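You operate a simulated robot arm through the tools that you are given. There is no shell and no other tool.

You are at the controls of a simulated robot arm. One attempt, no reset.

TASK
Give the damp towels 40 more minutes on the timed program.
Fine: each press of the time key adds 20 minutes; the door stays shut while it runs; switch off after.

The check looks at the end state, three seconds after you hand in, the way a careful person would. Anything else that was tipped, shoved, dropped, spilled or broken makes it a failure. Flat cloth is picked up by pressing the open fingertips on it (5 to 10 N) and closing them slowly along it; thin cloth reads only 2 to 8 mm in the jaws.

THE ROBOT
A 7-joint arm with a fingered hand, fixed in place. Base frame: the origin is on the floor under the middle of its stand, x ahead of it, y to its left, z up. Units: m, rad, N and s.
With the tool pointing down near the work surface it reaches from about 0.1 to 0.64 m from the base axis. Its first joint turns from -1.204 to 3.002 rad. Payload 3.4 kg.
The TCP is the grasp point between the finger pads, 0.039 m short of the fingertips. In the tool frame z runs along the fingers and y along their closing line. The gripper opens to 0.18 m; its body begins 0.111 m behind the TCP. The gripper is a hand of 3 fingers: y runs from the thumb to the fingers, the wrist lies at [0, 0, -0.262] in the tool frame, and closing takes about 1.5 s.
Orientation is told as [roll, pitch, yaw] about the base's x, y, z axes, in that order, counted from this pose: with the fingers straight down and closing along the base's y, the tool's x points along the base's -x, its y along +y and its z along -z.

THE INTERFACE
- The arm moves only by the tool step_arm. Its argument "targets" is a list of rows, each a list of 3 entries, a list of its own where there are three numbers: the shift along the tool's x, y, z in m, then the turn, a rotation vector about the tool's x, y, z in rad, then the finger opening in m, from 0 to 0.18. In form: [[[dx, dy, dz], [ax, ay, az], fingers], ...]. A call has 1 to 20 rows; each row shifts and turns the commanded pose from where the row before left it, along the tool's axes as they then stand. Each row takes 0.2 s and may step no farther than 0.05 m and 0.15 rad from the row before; otherwise, or with a gripper value out of range, the whole call is refused. A pose out of reach is approached as far as the arm can. The call stops where the force on the tool passes 40 N (or 10 N more than at its start, if that is more) or the arm is blocked; 0.2 s more then pass. The fingers move at their own pace (about 0.072 m/s each) and stop on an object; they squeeze with about 31 N. The grip force told is the motor's: it shows also when the fingers shut on nothing. Time passes only in rows, and 0.2 s behind the last, so rows that do not move let the fingers close. It gives the time, the measured TCP pose, the force on the tool (base axes), the opening and the grip force at its end, in the units of the frame above (readings bear some noise), with the torque about the TCP (base axes, N m) and any sound that the robot's microphone picked up.
- Cameras (640 x 400 px; columns grow to the right, rows downward): "scene" is fixed at [0.2123, 0.4913, 1.2351]; the picture's right is [-0.98, -0.19, 0.00], its down [-0.10, 0.52, -0.85] and it looks along [0.16, -0.83, -0.53] (base axes); focal length 357 px, centre (320, 200). "wrist" rides on the gripper at [0.063, -0.036, -0.128] in the tool frame; the picture's right is [0.50, 0.87, 0.00], its down [-0.75, 0.44, -0.49] and it looks along [-0.43, 0.25, 0.87] (tool axes); focal length 226 px, centre (320, 200). There is no depth. A picture from a camera that has moved, and an enlarged one, comes with that camera's place and axes in the base frame and with its lens. The place of the scene camera against the robot may be out by one fixed shift of up to 0.025 m in any direction.
- grab_frame(camera): a new picture of that camera. No time passes.
- slide_trunk(by): moves the trunk up (or, below 0, down) by that many m; the arm rides with it, the base frame stays. It gives what a move gives, with no picture.
- preshape(shape): the hand has 3 fingers and takes this shape, open, in about a second: jaw (thumb against the fingers, like two jaws); tri (thumb and two fingers); tip (a fingertip pinch); poke (one finger out to press); point (the index stretched); flat (the hand flat); cup (the hand cupped); fist (a fist). The gripper value then closes the fingers along that shape, each until it touches; the sizes above hold for jaw. It gives what a move gives, with no picture.
- enlarge(camera, box): a new picture of the part [left, top, right, bottom] of that camera's present view, enlarged. No time passes.
- sign_off(): hands the job in; it is judged then, once.

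Nothing tells you positions but the pictures and the camera data. Unless the task says otherwise, let go and move clear before handing in.

The tools are called after "Emit:" as a command line: name --argument value ..., lists and objects as JSON in quotes. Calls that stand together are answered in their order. step_arm: Moves the arm, as the interface text tells. Its arguments: {"type":"object","properties":{"targets":{"type":"array","items":{"type":"array"}}},"required":["targets"]} The other tools are called the same way: slide_trunk (by) moves the trunk up or down; preshape (shape) gives the hand a shape; grab_frame (camera) takes a picture; enlarge (camera, box) takes an enlarged picture of a part of a camera's view; sign_off () hands the job in.

At the start:

```text
time: 0.0
position: [0.2663, -0.3526, 0.9488]
tool_rot: [0.0, 0.002, 0.002]
ft_force: [0.2, 0.1, 0.2]
moment: [0.0, 0.0, -0.02]
width: 0.1799
gripper_force: 0.0
shape: jaw
trunk travel left (down, up): [-0.175, 0.367]
```

scene: 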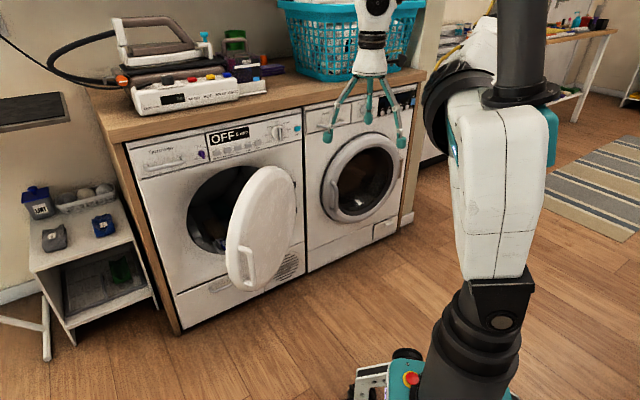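
wrist: 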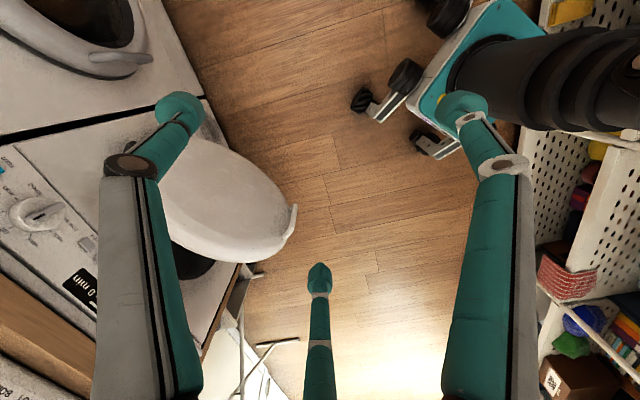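

I see two front-loading machines under a worktop; the left one (door open) shows "OFF" on its panel, and the right one has a closed door. I'll look closely at the panels before moving.

Emit:
enlarge --camera "scene" --box '[125, 95, 305, 207]'

Emit:
enlarge --camera "scene" --box '[290, 70, 430, 158]'

Emit:
enlarge --camera "wrist" --box '[0, 100, 240, 400]'

Emit:
enlarge --camera "scene" --box '[170, 150, 310, 300]'

```text
3.56 times, centred on (215, 151) of scene
camera zoom: at [0.2123, 0.4913, 1.2351], right [-0.98, -0.19, 0.0], down [-0.1, 0.52, -0.85], along [0.16, -0.83, -0.53], focal length 1269 px, centre (693, 374)
```

zoom: 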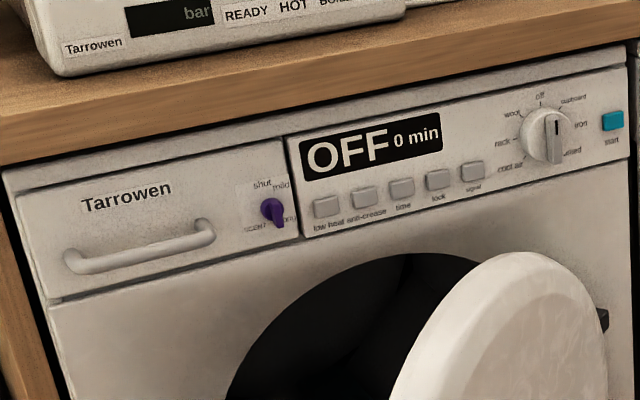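

```text
4.55 times, centred on (360, 114) of scene
camera zoom: at [0.2123, 0.4913, 1.2351], right [-0.98, -0.19, 0.0], down [-0.1, 0.52, -0.85], along [0.16, -0.83, -0.53], focal length 1623 px, centre (138, 591)
```

zoom: 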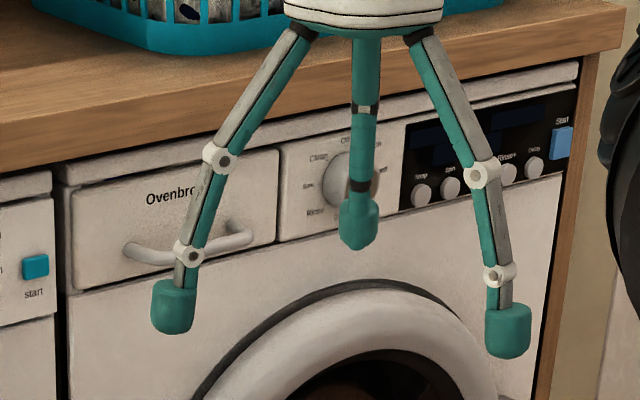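

```text
1.33 times, centred on (120, 250) of wrist
camera zoom: at [0.204, -0.3881, 1.076], right [-0.5, 0.87, 0.0], down [0.75, 0.44, 0.49], along [0.42, 0.25, -0.87], focal length 301 px, centre (587, 133)
```

zoom: 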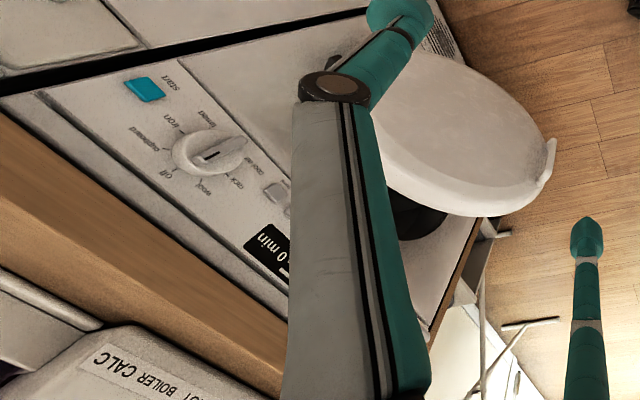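

```text
2.67 times, centred on (240, 225) of scene
camera zoom: at [0.2123, 0.4913, 1.2351], right [-0.98, -0.19, 0.0], down [-0.1, 0.52, -0.85], along [0.16, -0.83, -0.53], focal length 952 px, centre (533, 133)
```

zoom: 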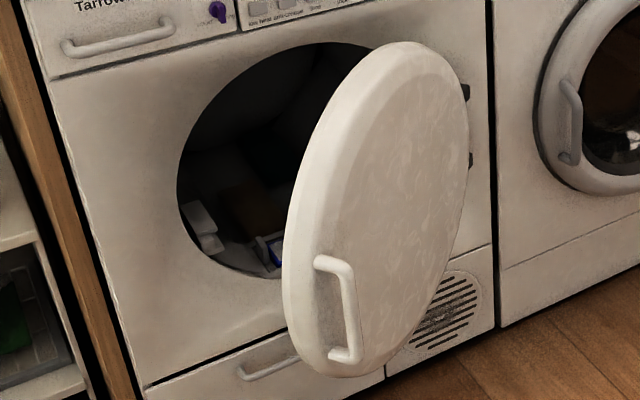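

The dryer (left machine) sits roughly at a 45° angle in front of the base, its door is ajar, and its dial and keys are readable. I'll look at the drum, basket, dial and other labels in more detail.

Emit:
enlarge --camera "scene" --box '[200, 115, 310, 165]'

Emit:
enlarge --camera "scene" --box '[255, 112, 311, 147]'

Emit:
enlarge --camera "scene" --box '[180, 160, 260, 260]'

Emit:
enlarge --camera "scene" --box '[270, 0, 430, 100]'

Emit:
enlarge --camera "scene" --box '[310, 120, 430, 240]'

Emit:
enlarge --camera "scene" --box '[0, 70, 280, 345]'

```text
5.82 times, centred on (255, 140) of scene
camera zoom: at [0.2123, 0.4913, 1.2351], right [-0.98, -0.19, 0.0], down [-0.1, 0.52, -0.85], along [0.16, -0.83, -0.53], focal length 2077 px, centre (698, 549)
```

zoom: 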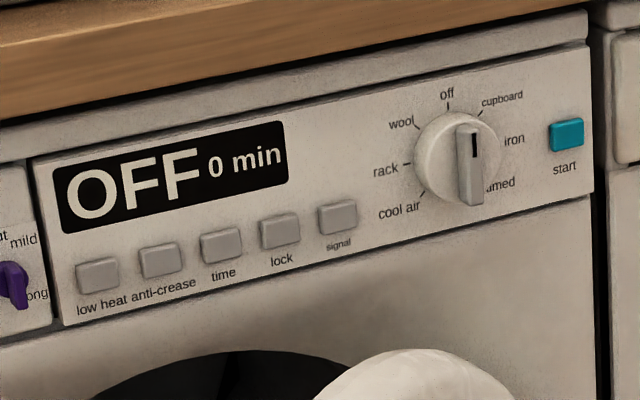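

```text
11.43 times, centred on (283, 130) of scene
camera zoom: at [0.2123, 0.4913, 1.2351], right [-0.98, -0.19, 0.0], down [-0.1, 0.52, -0.85], along [0.16, -0.83, -0.53], focal length 4080 px, centre (743, 1006)
```

zoom: 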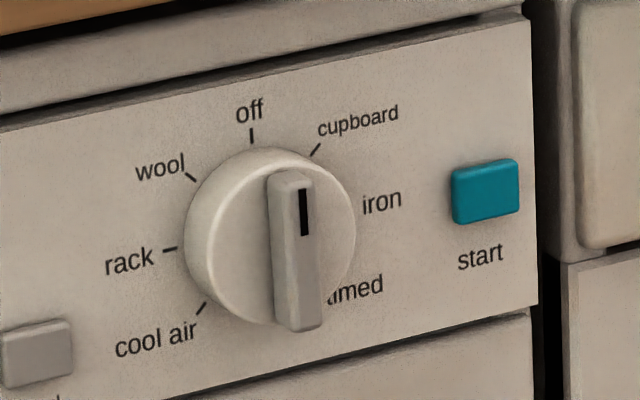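

```text
4.00 times, centred on (220, 210) of scene
camera zoom: at [0.2123, 0.4913, 1.2351], right [-0.98, -0.19, 0.0], down [-0.1, 0.52, -0.85], along [0.16, -0.83, -0.53], focal length 1428 px, centre (720, 160)
```

zoom: 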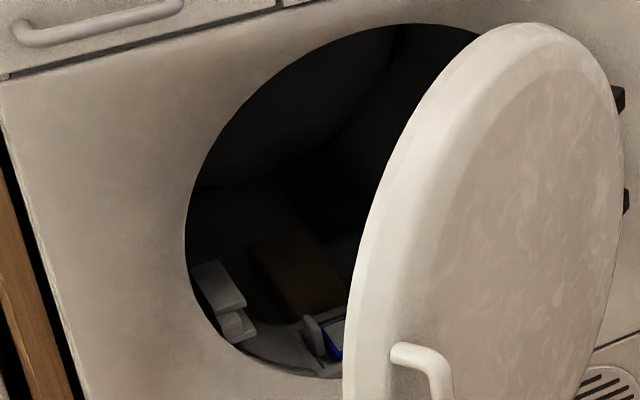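

```text
4.00 times, centred on (350, 50) of scene
camera zoom: at [0.2123, 0.4913, 1.2351], right [-0.98, -0.19, 0.0], down [-0.1, 0.52, -0.85], along [0.16, -0.83, -0.53], focal length 1428 px, centre (200, 800)
```

zoom: 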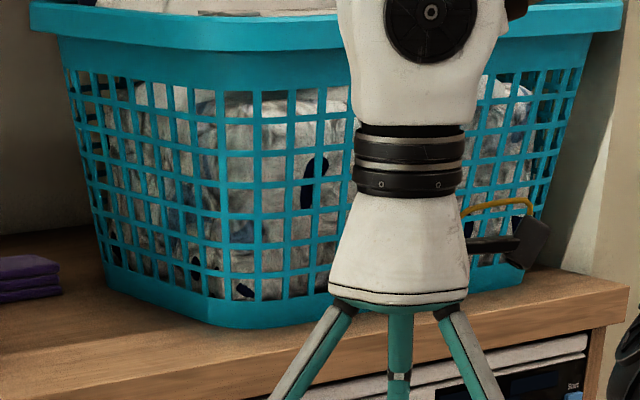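

```text
3.33 times, centred on (370, 180) of scene
camera zoom: at [0.2123, 0.4913, 1.2351], right [-0.98, -0.19, 0.0], down [-0.1, 0.52, -0.85], along [0.16, -0.83, -0.53], focal length 1190 px, centre (153, 267)
```

zoom: 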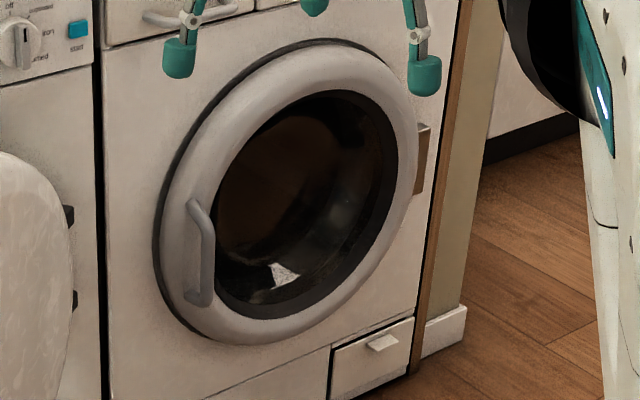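

```text
1.45 times, centred on (140, 208) of scene
camera zoom: at [0.2123, 0.4913, 1.2351], right [-0.98, -0.19, 0.0], down [-0.1, 0.52, -0.85], along [0.16, -0.83, -0.53], focal length 519 px, centre (582, 189)
```

zoom: 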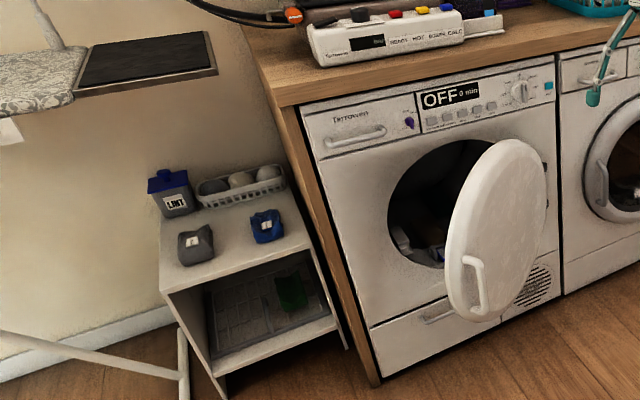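

The dial's mark points up at "off", "timed" sits 135° clockwise, the door is ajar, and there is something in the drum I can't make out yet. I'll turn the hand to face the dryer (about 45° from x) and tilt it up to look with the wrist camera.

Emit:
step_arm --targets '[[[0, 0, 0], [0, 0, 0.135], 0.18], [[0, 0, 0], [0, 0, 0.135], 0.18], [[0, 0, 0], [0, 0, 0.135], 0.18], [[0, 0, 0], [0, 0, 0.135], 0.18], [[0, 0, 0], [0, 0, 0.135], 0.18], [[0, 0, 0], [0, 0, 0.13], 0.18], [[-0.01, 0, 0], [0, -0.13, 0], 0.18], [[-0.01, 0, 0], [0, -0.13, 0], 0.18], [[-0.01, 0, 0], [0, -0.13, 0], 0.18], [[-0.01, 0, 0], [0, -0.13, 0], 0.18]]'

Emit:
grab_frame --camera "wrist"

Emit:
grab_frame --camera "scene"

```text
time: 2.2
position: [0.3229, -0.402, 0.985]
tool_rot: [-0.003, -0.523, -0.802]
ft_force: [-0.1, -0.1, 1.2]
moment: [0.03, -0.02, -0.03]
width: 0.18
gripper_force: 0.0
shape: jaw
out of reach, approached as far as the arm can: row 8, 9, 10
trunk travel left (down, up): [-0.175, 0.367]
```

```text
taken
camera wrist: at [0.2158, -0.3416, 1.0643], right [0.32, 0.91, -0.25], down [0.6, 0.01, 0.8], along [0.73, -0.41, -0.54], focal length 226 px, centre (320, 200)
```

wrist: 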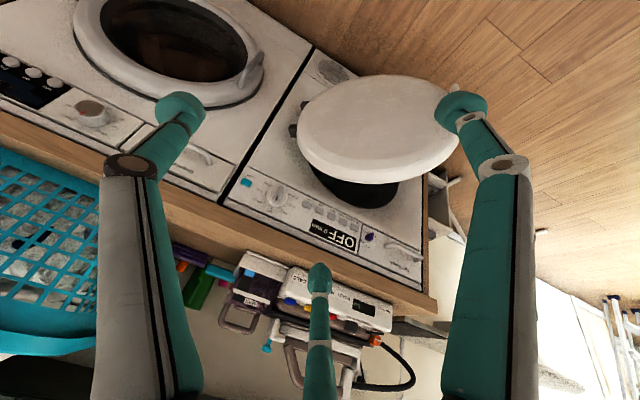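

```text
taken
```

scene: 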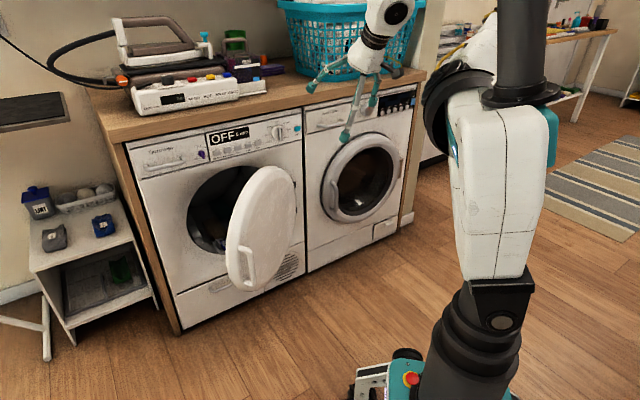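

The hand now faces the dryer but the wrist was too close in to tilt further; out at the dryer it should have more room. I'll lower the trunk a bit, and shift left so that the wrist camera can look into the drum past the door.

Emit:
slide_trunk --by -0.12

Emit:
step_arm --targets '[[[0, 0.045, 0], [0, 0, 0], 0.18], [[0, 0.045, 0], [0, 0, 0], 0.18], [[0, 0.045, 0], [0, 0, 0], 0.18], [[0, 0.045, 0], [0, 0, 0], 0.18], [[0, 0.045, 0], [0, 0, 0], 0.18], [[0, 0.045, 0], [0, 0, 0], 0.18], [[0, 0.045, 0], [0, 0, 0], 0.18], [[0, 0.045, 0], [0, 0, 0], 0.18]]'

Emit:
grab_frame --camera "wrist"

Emit:
grab_frame --camera "scene"

```text
time: 3.7
position: [0.3627, -0.4026, 0.8123]
tool_rot: [-0.175, -0.36, -0.728]
ft_force: [-1.1, -0.7, 0.0]
moment: [-0.04, -0.03, 0.04]
width: 0.1797
gripper_force: 0.0
shape: jaw
trunk travel left (down, up): [-0.055, 0.487]
```

```text
time: 5.5
position: [0.6483, -0.2809, 0.841]
tool_rot: [-0.177, -0.346, -0.725]
ft_force: [0.2, 0.0, -0.6]
moment: [0.0, 0.01, -0.03]
width: 0.1797
gripper_force: 0.0
shape: jaw
out of reach, approached as far as the arm can: row 2, 3, 4, 5, 6, 7, 8
trunk travel left (down, up): [-0.055, 0.487]
```

```text
taken
camera wrist: at [0.5615, -0.2202, 0.9443], right [0.25, 0.92, -0.31], down [0.77, 0.01, 0.64], along [0.59, -0.4, -0.7], focal length 226 px, centre (320, 200)
```

wrist: 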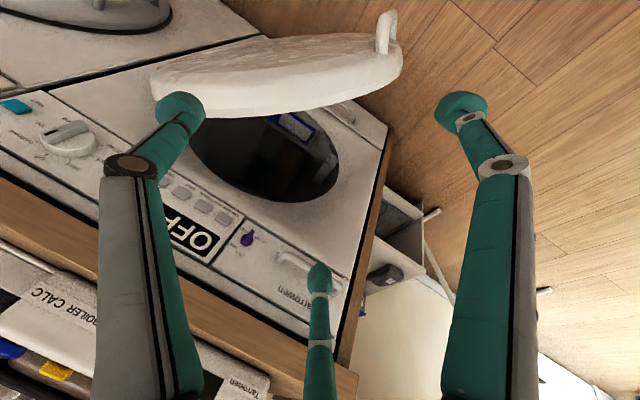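

```text
taken
```

scene: 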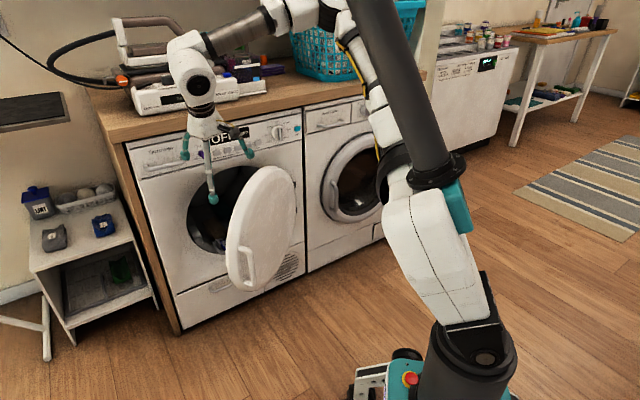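

The hand is now above and in front of the dryer's left part, at about (0.65, -0.28, 0.84). I'll zoom into the drum and the panel from here.

Emit:
enlarge --camera "wrist" --box '[190, 90, 350, 210]'

Emit:
enlarge --camera "wrist" --box '[0, 80, 320, 280]'

Emit:
enlarge --camera "scene" --box '[420, 0, 640, 140]'

```text
3.33 times, centred on (270, 150) of wrist
camera zoom: at [0.5615, -0.2202, 0.9443], right [0.25, 0.92, -0.31], down [0.77, 0.01, 0.64], along [0.59, -0.4, -0.7], focal length 754 px, centre (487, 367)
```

zoom: 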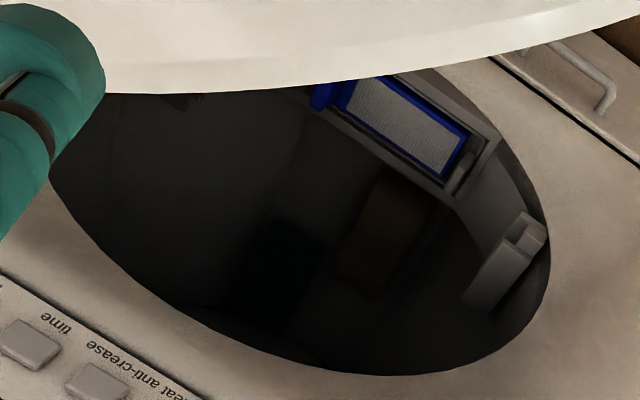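

```text
2.00 times, centred on (160, 180) of wrist
camera zoom: at [0.5615, -0.2202, 0.9443], right [0.25, 0.92, -0.31], down [0.77, 0.01, 0.64], along [0.59, -0.4, -0.7], focal length 452 px, centre (640, 240)
```

zoom: 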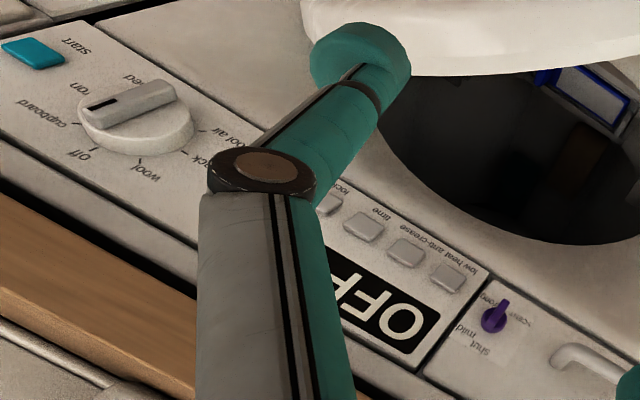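

```text
2.86 times, centred on (530, 70) of scene
camera zoom: at [0.2123, 0.4913, 1.2351], right [-0.98, -0.19, 0.0], down [-0.1, 0.52, -0.85], along [0.16, -0.83, -0.53], focal length 1020 px, centre (-280, 571)
```

zoom: 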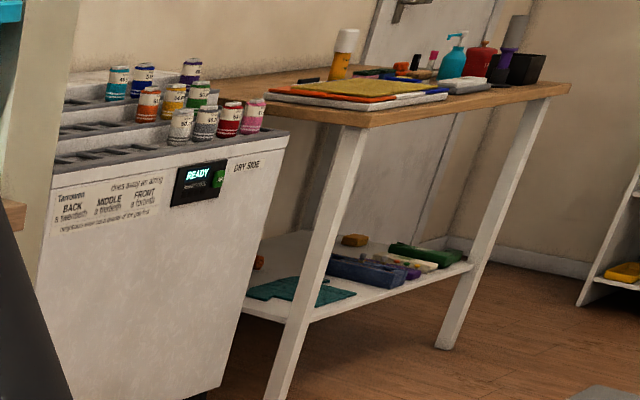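

I can see a blue-framed lint filter at the drum mouth and some dark/brown shapes inside the drum. I'll zoom in further to see whether those are the towels.

Emit:
enlarge --camera "wrist" --box '[240, 110, 300, 180]'

Emit:
enlarge --camera "wrist" --box '[265, 105, 335, 170]'

Emit:
enlarge --camera "scene" --box '[220, 30, 420, 110]'

Emit:
enlarge --camera "scene" --box '[20, 170, 160, 320]'

```text
5.71 times, centred on (270, 145) of wrist
camera zoom: at [0.5615, -0.2202, 0.9443], right [0.25, 0.92, -0.31], down [0.77, 0.01, 0.64], along [0.59, -0.4, -0.7], focal length 1292 px, centre (606, 514)
```

zoom: 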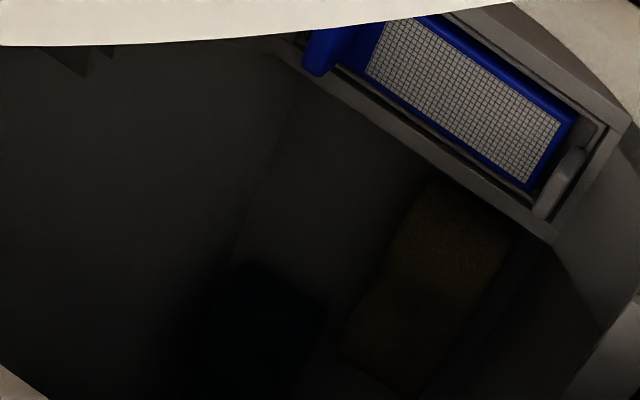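

```text
6.15 times, centred on (300, 138) of wrist
camera zoom: at [0.5615, -0.2202, 0.9443], right [0.25, 0.92, -0.31], down [0.77, 0.01, 0.64], along [0.59, -0.4, -0.7], focal length 1391 px, centre (443, 585)
```

zoom: 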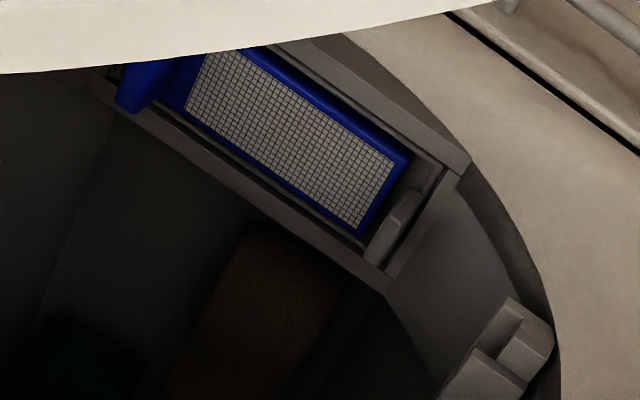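

```text
3.20 times, centred on (320, 70) of scene
camera zoom: at [0.2123, 0.4913, 1.2351], right [-0.98, -0.19, 0.0], down [-0.1, 0.52, -0.85], along [0.16, -0.83, -0.53], focal length 1142 px, centre (320, 616)
```

zoom: 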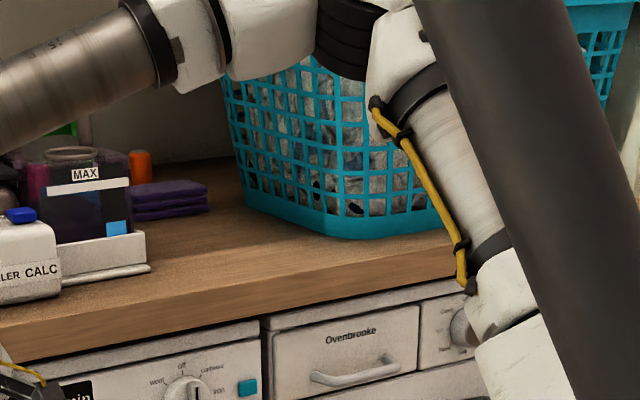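

```text
2.67 times, centred on (90, 245) of scene
camera zoom: at [0.2123, 0.4913, 1.2351], right [-0.98, -0.19, 0.0], down [-0.1, 0.52, -0.85], along [0.16, -0.83, -0.53], focal length 952 px, centre (933, 80)
```

zoom: 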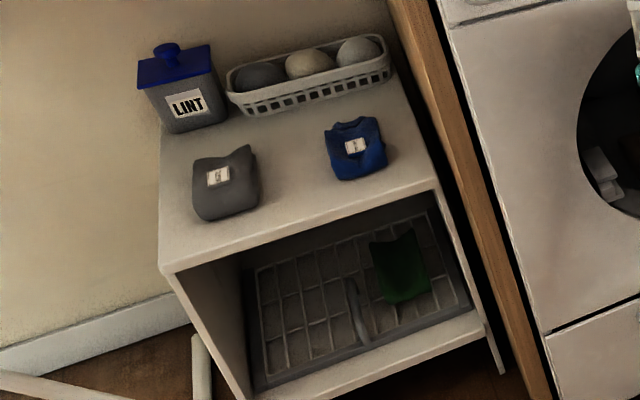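

The filter is clean and seated, and folded brown and dark towels are in the drum, so the job is: shut the door, set the dial to timed, press time twice, press start. First I'll bring the hand back to the front (robot) side of the open door and bring the tool towards horizontal.

Emit:
step_arm --targets '[[[0.019, -0.041, 0.0], [0, 0, 0], 0.18], [[0.019, -0.041, 0.0], [0, 0, 0], 0.18], [[0.019, -0.041, 0.0], [0, 0, 0], 0.18], [[0.019, -0.041, 0.0], [0, 0, 0], 0.18]]'

Emit:
grab_frame --camera "scene"

```text
time: 6.5
position: [0.4761, -0.3505, 0.8437]
tool_rot: [-0.172, -0.357, -0.728]
ft_force: [-0.7, 0.2, -0.3]
moment: [0.02, -0.01, 0.0]
width: 0.18
gripper_force: 0.1
shape: jaw
trunk travel left (down, up): [-0.055, 0.487]
```

```text
taken
```

scene: 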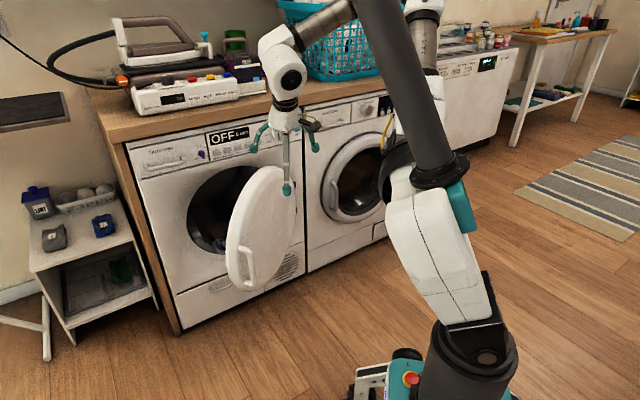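

The hand is now at about (0.48, -0.35, 0.84) with the door below and in front of it. I'll put it in the poke shape and then tilt it towards horizontal while moving a little outward.

Emit:
preshape --shape "poke"

Emit:
step_arm --targets '[[[-0.022, 0, 0.009], [-0.0154, -0.1207, 0.0193], 0.18], [[-0.021, 0, 0.0117], [-0.0154, -0.1207, 0.0193], 0.18], [[-0.0194, 0, 0.0141], [-0.0154, -0.1207, 0.0193], 0.18], [[-0.0175, 0, 0.0164], [-0.0154, -0.1207, 0.0193], 0.18], [[-0.0155, 0, 0.0183], [-0.0154, -0.1207, 0.0193], 0.18], [[-0.0132, 0, 0.02], [-0.0154, -0.1207, 0.0193], 0.18], [[-0.0107, 0, 0.0215], [-0.0154, -0.1207, 0.0193], 0.18]]'

Emit:
grab_frame --camera "wrist"

Emit:
grab_frame --camera "scene"

```text
time: 7.4
position: [0.4777, -0.3495, 0.8441]
tool_rot: [-0.174, -0.357, -0.728]
ft_force: [0.0, 0.0, -0.5]
moment: [-0.01, -0.02, 0.03]
width: 0.0001
gripper_force: 0.0
shape: poke
trunk travel left (down, up): [-0.055, 0.487]
```

```text
time: 9.0
position: [0.5804, -0.5589, 0.9529]
tool_rot: [0.015, -1.208, -0.825]
ft_force: [-0.2, -0.2, 0.5]
moment: [0.03, 0.02, 0.05]
width: 0.0002
gripper_force: 0.0
shape: poke
out of reach, approached as far as the arm can: row 1, 2, 3, 4, 5
trunk travel left (down, up): [-0.055, 0.487]
```

```text
taken
camera wrist: at [0.4576, -0.48, 0.9395], right [0.51, 0.73, -0.46], down [0.18, 0.44, 0.88], along [0.84, -0.53, 0.09], focal length 226 px, centre (320, 200)
```

wrist: 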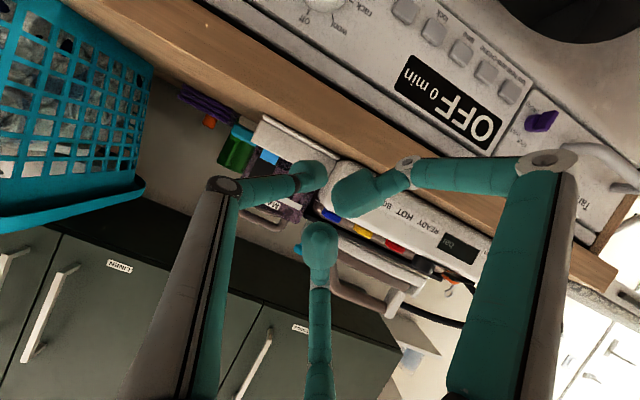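

```text
taken
```

scene: 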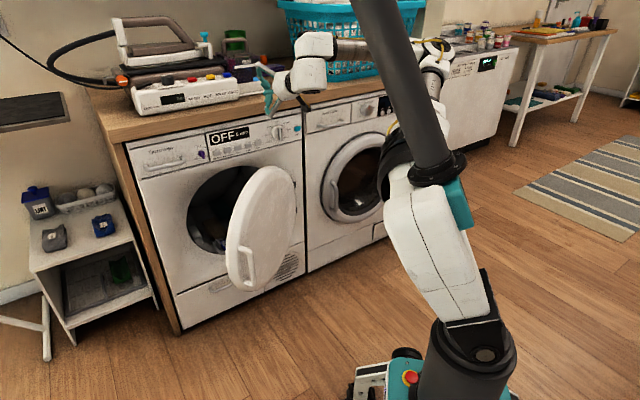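

The arm went high to reach that tilt: the hand is now just above the worktop edge, near (0.58, -0.56, 0.95), touching nothing. I'll zoom in to see the poke finger and the clearance before backing off.

Emit:
enlarge --camera "scene" --box '[230, 30, 370, 130]'

Emit:
enlarge --camera "wrist" --box '[200, 80, 500, 280]'

```text
4.00 times, centred on (300, 80) of scene
camera zoom: at [0.2123, 0.4913, 1.2351], right [-0.98, -0.19, 0.0], down [-0.1, 0.52, -0.85], along [0.16, -0.83, -0.53], focal length 1428 px, centre (400, 680)
```

zoom: 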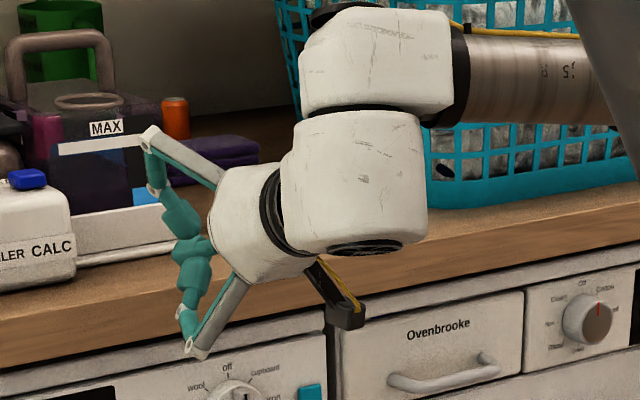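

```text
2.00 times, centred on (350, 180) of wrist
camera zoom: at [0.4576, -0.48, 0.9395], right [0.51, 0.73, -0.46], down [0.18, 0.44, 0.88], along [0.84, -0.53, 0.09], focal length 452 px, centre (260, 240)
```

zoom: 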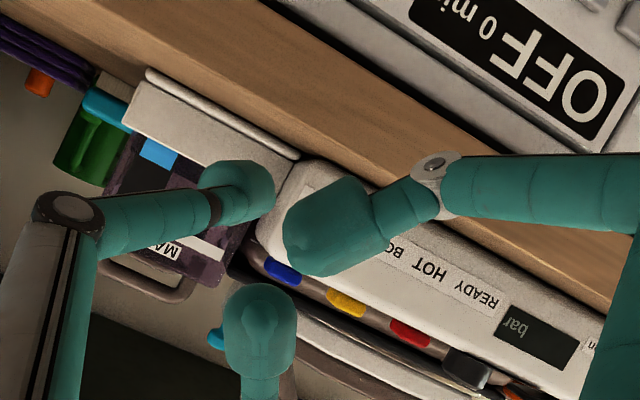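

All three fingertips are bunched in this shape, and the hand hovers over the worktop edge. I'll back away from the dryer in small steps and check that the poses stay reachable.

Emit:
step_arm --targets '[[[0.0142, 0, -0.0374], [0, 0, 0], 0.0], [[0.0142, 0, -0.0374], [0, 0, 0], 0.0]]'

```text
time: 9.6
position: [0.5221, -0.5025, 0.9552]
tool_rot: [0.016, -1.208, -0.826]
ft_force: [-1.4, 0.9, 0.7]
moment: [0.0, 0.02, 0.02]
width: 0.0
gripper_force: 0.1
shape: jaw
trunk travel left (down, up): [-0.055, 0.487]
```

Backing away works at this orientation. I'll check the hand's shape and clearance to the counter edge before lowering.

Emit:
grab_frame --camera "wrist"

Emit:
enlarge --camera "scene" --box '[210, 20, 370, 160]'

```text
taken
camera wrist: at [0.3994, -0.4238, 0.9406], right [0.51, 0.73, -0.46], down [0.18, 0.44, 0.88], along [0.84, -0.53, 0.09], focal length 226 px, centre (320, 200)
```

wrist: 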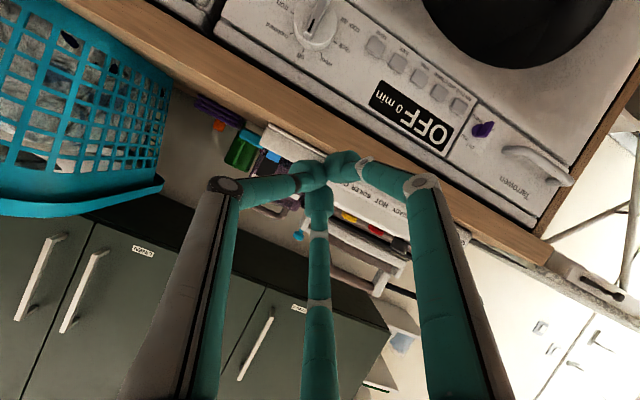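

```text
2.86 times, centred on (290, 90) of scene
camera zoom: at [0.2123, 0.4913, 1.2351], right [-0.98, -0.19, 0.0], down [-0.1, 0.52, -0.85], along [0.16, -0.83, -0.53], focal length 1020 px, centre (406, 514)
```

zoom: 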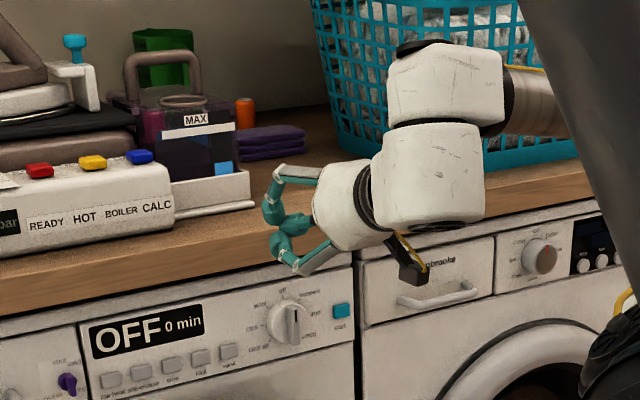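

The hand is closed with tips together in front of the worktop. I'll go down in front of the dryer panel, then back a bit, keeping the orientation.

Emit:
step_arm --targets '[[[0.0142, 0, -0.0374], [0, 0, 0], 0.0], [[0.0374, 0, 0.0142], [0, 0, 0], 0.0], [[0.0374, 0, 0.0142], [0, 0, 0], 0.0], [[0.0374, 0, 0.0142], [0, 0, 0], 0.0]]'

Emit:
grab_frame --camera "scene"

Emit:
grab_frame --camera "wrist"

```text
time: 10.6
position: [0.5511, -0.5046, 0.871]
tool_rot: [0.011, -1.209, -0.819]
ft_force: [-0.2, 0.0, 0.0]
moment: [0.0, -0.01, 0.02]
width: 0.0001
gripper_force: 31.0
shape: jaw
out of reach, approached as far as the arm can: row 1, 2, 3, 4
trunk travel left (down, up): [-0.055, 0.487]
```

```text
taken
```

scene: 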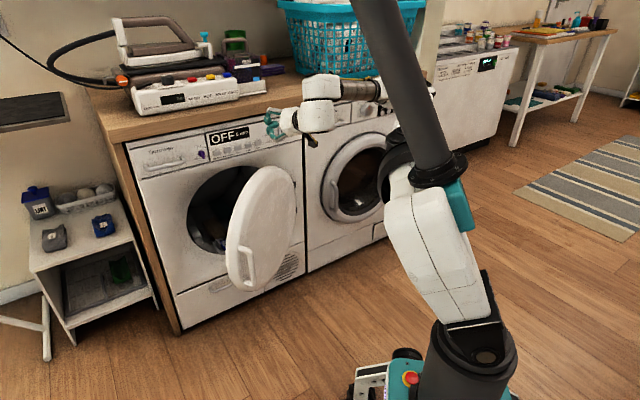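

```text
taken
camera wrist: at [0.428, -0.4259, 0.8571], right [0.51, 0.73, -0.46], down [0.18, 0.44, 0.88], along [0.84, -0.53, 0.09], focal length 226 px, centre (320, 200)
```

wrist: 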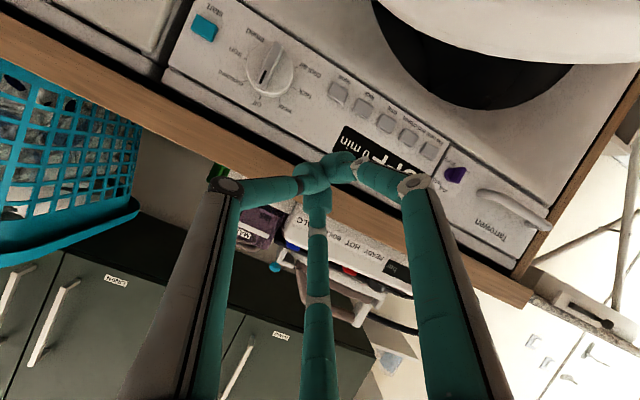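

The out-of-reach readings fit an arm that can't fold the wrist closer than about 0.6 m from its shoulder (z≈0.64 now), so for the door I'll push with the fingers pointing mostly down and tilt outward as the door closes. I'll now swing the tool back to near-vertical in front of the open door.

Emit:
step_arm --targets '[[[0.0167, 0.01, -0.0158], [0, 0.15, 0], 0.0], [[0.0188, 0.01, -0.0132], [0, 0.15, 0], 0.0], [[0.0206, 0.01, -0.0102], [0, 0.15, 0], 0.0], [[0.0219, 0.01, -0.007], [0, 0.15, 0], 0.0], [[0.0227, 0.01, -0.0036], [0, 0.15, 0], 0.0], [[0.023, 0.01, -0.0002], [0, 0.15, 0], 0.0], [[0.0227, 0.01, 0.0032], [0, 0.15, 0], 0.0]]'

Emit:
grab_frame --camera "scene"

Emit:
grab_frame --camera "wrist"

```text
time: 12.2
position: [0.5062, -0.3691, 0.8017]
tool_rot: [0.003, -0.159, -0.806]
ft_force: [-0.6, -0.5, -0.1]
moment: [0.0, -0.02, 0.03]
width: 0.0001
gripper_force: 31.1
shape: jaw
out of reach, approached as far as the arm can: row 6, 7
trunk travel left (down, up): [-0.055, 0.487]
```

```text
taken
```

scene: 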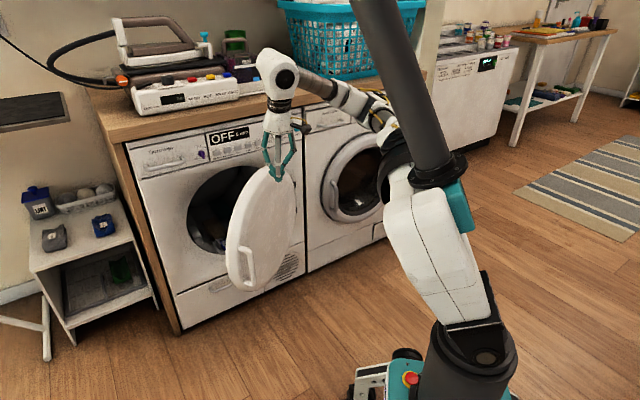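

```text
taken
camera wrist: at [0.4227, -0.334, 0.9177], right [0.28, 0.96, -0.08], down [0.77, -0.18, 0.61], along [0.57, -0.23, -0.79], focal length 226 px, centre (320, 200)
```

wrist: 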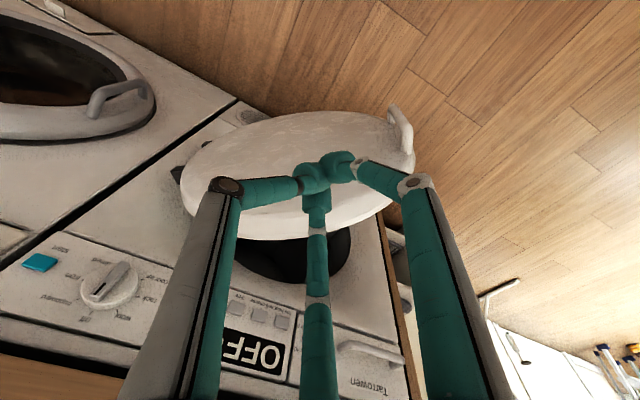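

The hand is at (0.51, -0.37, 0.80), in front of the open door, whose surface I estimate about 0.1 m or more beyond the fingers. I'll go straight down in small steps and watch for reach warnings.

Emit:
step_arm --targets '[[[-0.0036, 0, 0.041], [0, 0, 0], 0.0], [[-0.0036, 0, 0.041], [0, 0, 0], 0.0], [[-0.0036, 0, 0.041], [0, 0, 0], 0.0]]'

Emit:
grab_frame --camera "scene"

Emit:
grab_frame --camera "wrist"

```text
time: 13.0
position: [0.529, -0.3889, 0.6808]
tool_rot: [0.002, -0.162, -0.81]
ft_force: [0.3, -0.1, 0.0]
moment: [0.01, 0.04, -0.04]
width: 0.0
gripper_force: 31.1
shape: jaw
trunk travel left (down, up): [-0.055, 0.487]
```

```text
taken
```

scene: 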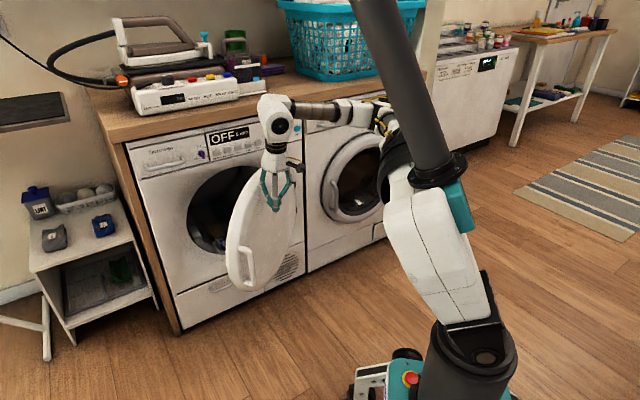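

```text
taken
camera wrist: at [0.4454, -0.3546, 0.7968], right [0.29, 0.95, -0.08], down [0.77, -0.18, 0.61], along [0.57, -0.23, -0.79], focal length 226 px, centre (320, 200)
```

wrist: 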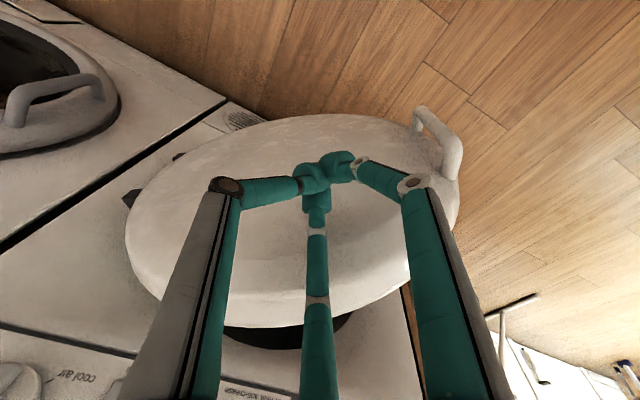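

Clear descent, no contact. I'll continue down to about mid-door height and a little left for leverage.

Emit:
step_arm --targets '[[[0.0063, 0.015, 0.0395], [0, 0, 0], 0.0], [[0.0063, 0.015, 0.0395], [0, 0, 0], 0.0], [[0.0063, 0.015, 0.0395], [0, 0, 0], 0.0]]'

Emit:
grab_frame --camera "scene"

Emit:
grab_frame --camera "wrist"

```text
time: 13.8
position: [0.5617, -0.3566, 0.5622]
tool_rot: [0.001, -0.162, -0.809]
ft_force: [-0.2, 0.7, -0.1]
moment: [0.01, 0.0, -0.01]
width: 0.0001
gripper_force: 30.7
shape: jaw
trunk travel left (down, up): [-0.055, 0.487]
```

```text
taken
```

scene: 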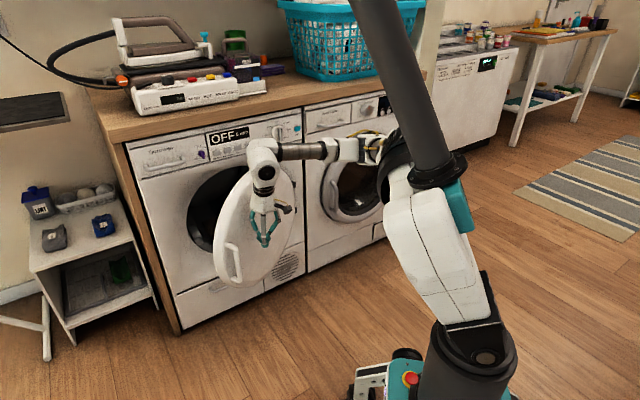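

```text
taken
camera wrist: at [0.4791, -0.3209, 0.6775], right [0.29, 0.95, -0.08], down [0.77, -0.18, 0.61], along [0.57, -0.23, -0.79], focal length 226 px, centre (320, 200)
```

wrist: 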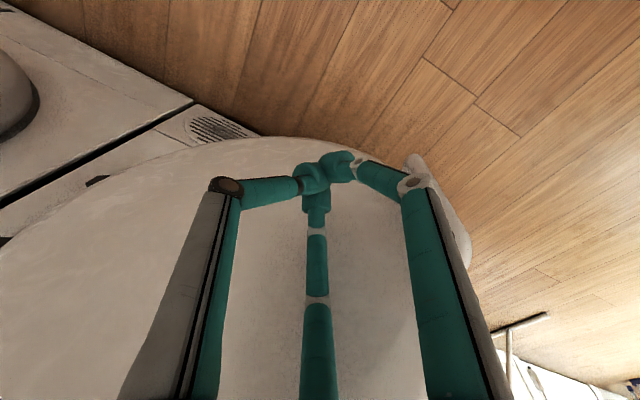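

The door has already started swinging shut from light contact with the hand (force near zero). I'll keep pushing it towards the dryer while tilting the tool outward.

Emit:
step_arm --targets '[[[-0.0267, 0, 0.0043], [0, -0.085, 0], 0.0], [[-0.0262, 0, 0.0065], [0, -0.085, 0], 0.0], [[-0.0255, 0, 0.0087], [0, -0.085, 0], 0.0], [[-0.0247, 0, 0.0109], [0, -0.085, 0], 0.0]]'

Emit:
grab_frame --camera "scene"

Emit:
grab_frame --camera "wrist"

```text
time: 14.8
position: [0.6359, -0.4359, 0.5612]
tool_rot: [0.003, -0.502, -0.81]
ft_force: [-0.8, 0.7, -0.3]
moment: [0.02, -0.04, -0.01]
width: 0.0
gripper_force: 31.2
shape: jaw
trunk travel left (down, up): [-0.055, 0.487]
```

```text
taken
```

scene: 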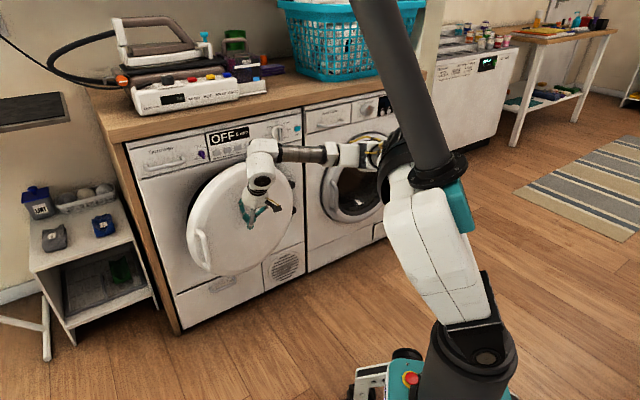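

```text
taken
camera wrist: at [0.5302, -0.3761, 0.6443], right [0.33, 0.92, -0.24], down [0.61, -0.01, 0.8], along [0.73, -0.4, -0.56], focal length 226 px, centre (320, 200)
```

wrist: 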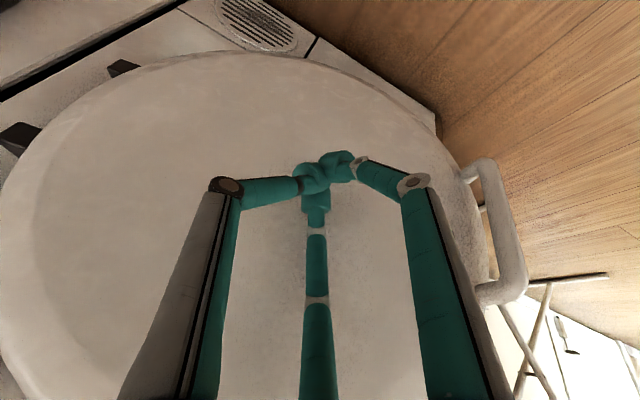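

The door is nearly shut. I'll continue with smaller steps and listen for a latch click.

Emit:
step_arm --targets '[[[-0.0219, 0.005, 0.012], [0, -0.08, 0], 0.0], [[-0.0209, 0.005, 0.0137], [0, -0.08, 0], 0.0], [[-0.0158, 0.005, 0.0123], [0, -0.08, 0], 0.0]]'

Emit:
grab_frame --camera "scene"

Emit:
grab_frame --camera "wrist"

```text
time: 15.6
position: [0.694, -0.4774, 0.5626]
tool_rot: [0.002, -0.742, -0.813]
ft_force: [0.9, -0.2, 0.0]
moment: [0.01, -0.04, 0.01]
width: 0.0
gripper_force: 31.2
shape: jaw
trunk travel left (down, up): [-0.055, 0.487]
```

```text
taken
```

scene: 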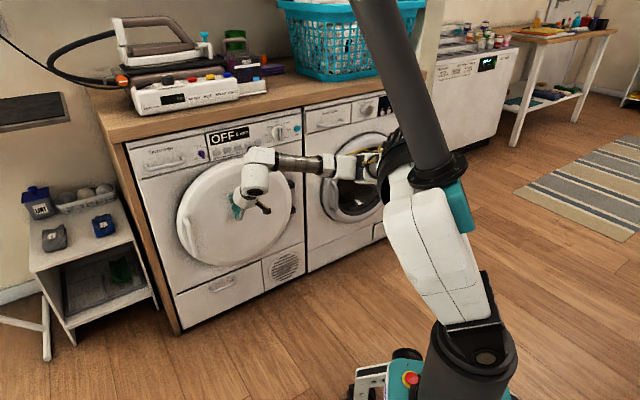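

```text
taken
camera wrist: at [0.5764, -0.4055, 0.6151], right [0.37, 0.86, -0.34], down [0.47, 0.14, 0.87], along [0.8, -0.48, -0.35], focal length 226 px, centre (320, 200)
```

wrist: 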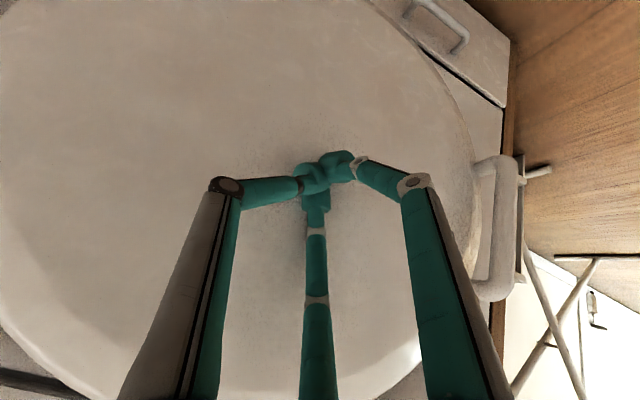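

The door looks almost flush. A few more small pushes, watching force and sound.

Emit:
step_arm --targets '[[[-0.0111, 0.005, 0.0101], [0, -0.05, 0], 0.0], [[-0.0105, 0.005, 0.0107], [0, -0.05, 0], 0.0], [[-0.0033, 0.0, 0.0038], [0, 0, 0], 0.0], [[-0.0033, 0.0, 0.0038], [0, 0, 0], 0.0]]'

Emit:
enlarge --camera "scene" --box '[130, 110, 320, 310]'

Emit:
grab_frame --camera "wrist"

```text
time: 16.0
position: [0.6999, -0.4718, 0.5613]
tool_rot: [0.0, -0.768, -0.799]
ft_force: [-8.0, 12.6, 3.5]
moment: [-0.15, -0.06, -0.07]
width: 0.0002
gripper_force: 31.4
shape: jaw
trunk travel left (down, up): [-0.055, 0.487]
stopped in row 1: the force on the tool passed its limit at 52 N (the readings are from after the stop); the commanded pose is now the measured one
```

```text
2.00 times, centred on (225, 210) of scene
camera zoom: at [0.2123, 0.4913, 1.2351], right [-0.98, -0.19, 0.0], down [-0.1, 0.52, -0.85], along [0.16, -0.83, -0.53], focal length 714 px, centre (510, 180)
```

zoom: 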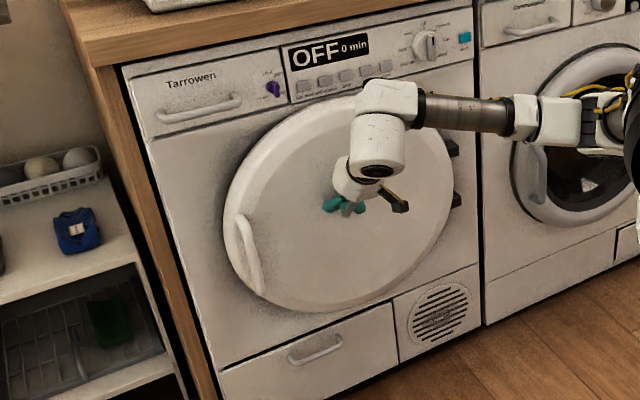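

```text
taken
camera wrist: at [0.5806, -0.3997, 0.6105], right [0.37, 0.86, -0.35], down [0.45, 0.16, 0.88], along [0.81, -0.48, -0.33], focal length 226 px, centre (320, 200)
```

wrist: 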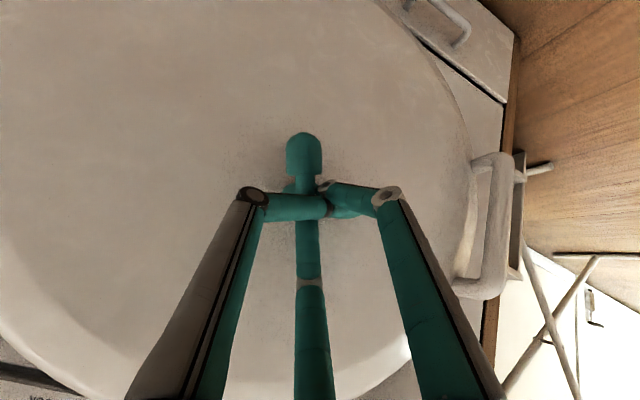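

The push stopped firmly at about 50 N with the door apparently flush, but I heard no click. I'll ease back a little and look at the door's gap all round.

Emit:
step_arm --targets '[[[0.0144, 0, -0.0139], [0, 0, 0], 0.0], [[0.0144, 0, -0.0139], [0, 0, 0], 0.0], [[0.0216, 0, -0.0208], [0, 0.05, 0], 0.0]]'

Emit:
enlarge --camera "scene" --box '[165, 140, 305, 290]'

Emit:
grab_frame --camera "wrist"

```text
time: 16.8
position: [0.6493, -0.4249, 0.5637]
tool_rot: [-0.001, -0.721, -0.807]
ft_force: [-1.2, -0.4, 0.4]
moment: [-0.05, -0.01, -0.03]
width: 0.0
gripper_force: 31.5
shape: jaw
trunk travel left (down, up): [-0.055, 0.487]
```

```text
2.67 times, centred on (235, 215) of scene
camera zoom: at [0.2123, 0.4913, 1.2351], right [-0.98, -0.19, 0.0], down [-0.1, 0.52, -0.85], along [0.16, -0.83, -0.53], focal length 952 px, centre (547, 160)
```

zoom: 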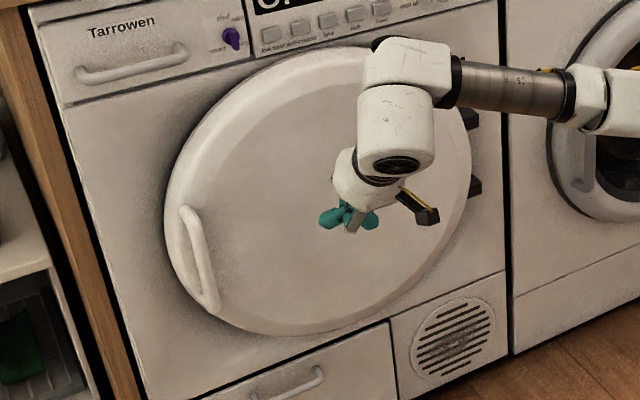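

```text
taken
camera wrist: at [0.532, -0.3528, 0.6179], right [0.36, 0.87, -0.33], down [0.48, 0.13, 0.87], along [0.8, -0.48, -0.37], focal length 226 px, centre (320, 200)
```

wrist: 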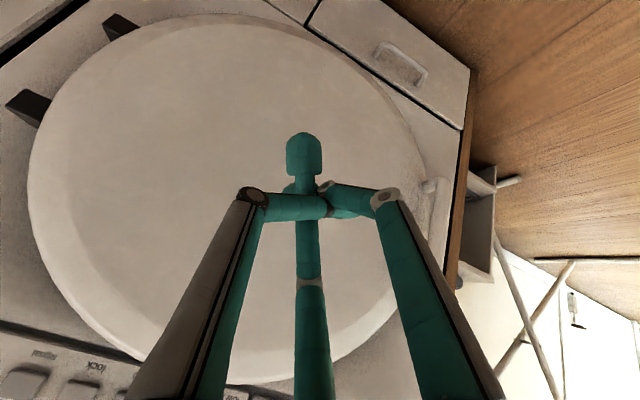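

The door looks fully closed and stays put. Next I'll raise the trunk so the arm has room to work horizontally at panel height, then try the "point" shape and look at it.

Emit:
slide_trunk --by 0.35

Emit:
preshape --shape "point"

Emit:
grab_frame --camera "wrist"

Emit:
grab_frame --camera "scene"

```text
time: 20.2
position: [0.6501, -0.4243, 0.9116]
tool_rot: [0.001, -0.72, -0.805]
ft_force: [-0.3, 0.5, 0.5]
moment: [0.02, 0.0, 0.01]
width: 0.0003
gripper_force: 30.8
shape: jaw
trunk travel left (down, up): [-0.405, 0.137]
```

```text
time: 21.1
position: [0.6512, -0.4253, 0.9119]
tool_rot: [0.0, -0.722, -0.806]
ft_force: [0.0, 0.2, 0.2]
moment: [-0.01, 0.03, 0.01]
width: 0.0001
gripper_force: 0.1
shape: point
trunk travel left (down, up): [-0.405, 0.137]
```

```text
taken
camera wrist: at [0.5341, -0.3546, 0.9672], right [0.36, 0.87, -0.33], down [0.48, 0.13, 0.87], along [0.8, -0.47, -0.37], focal length 226 px, centre (320, 200)
```

wrist: 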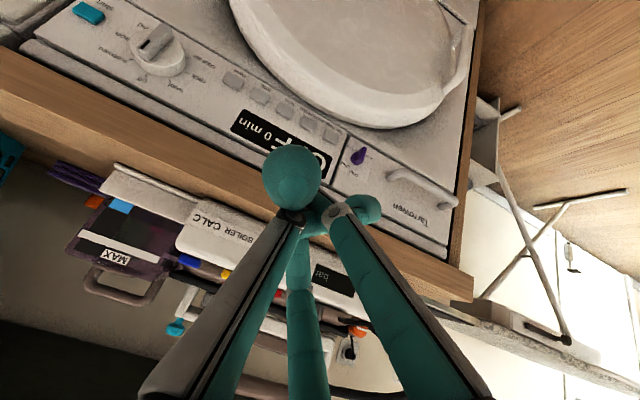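

```text
taken
```

scene: 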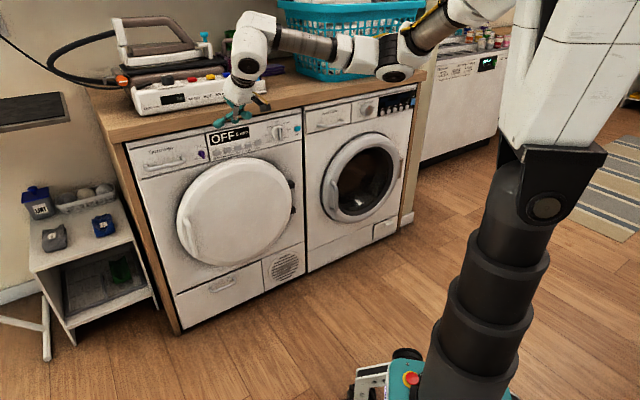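

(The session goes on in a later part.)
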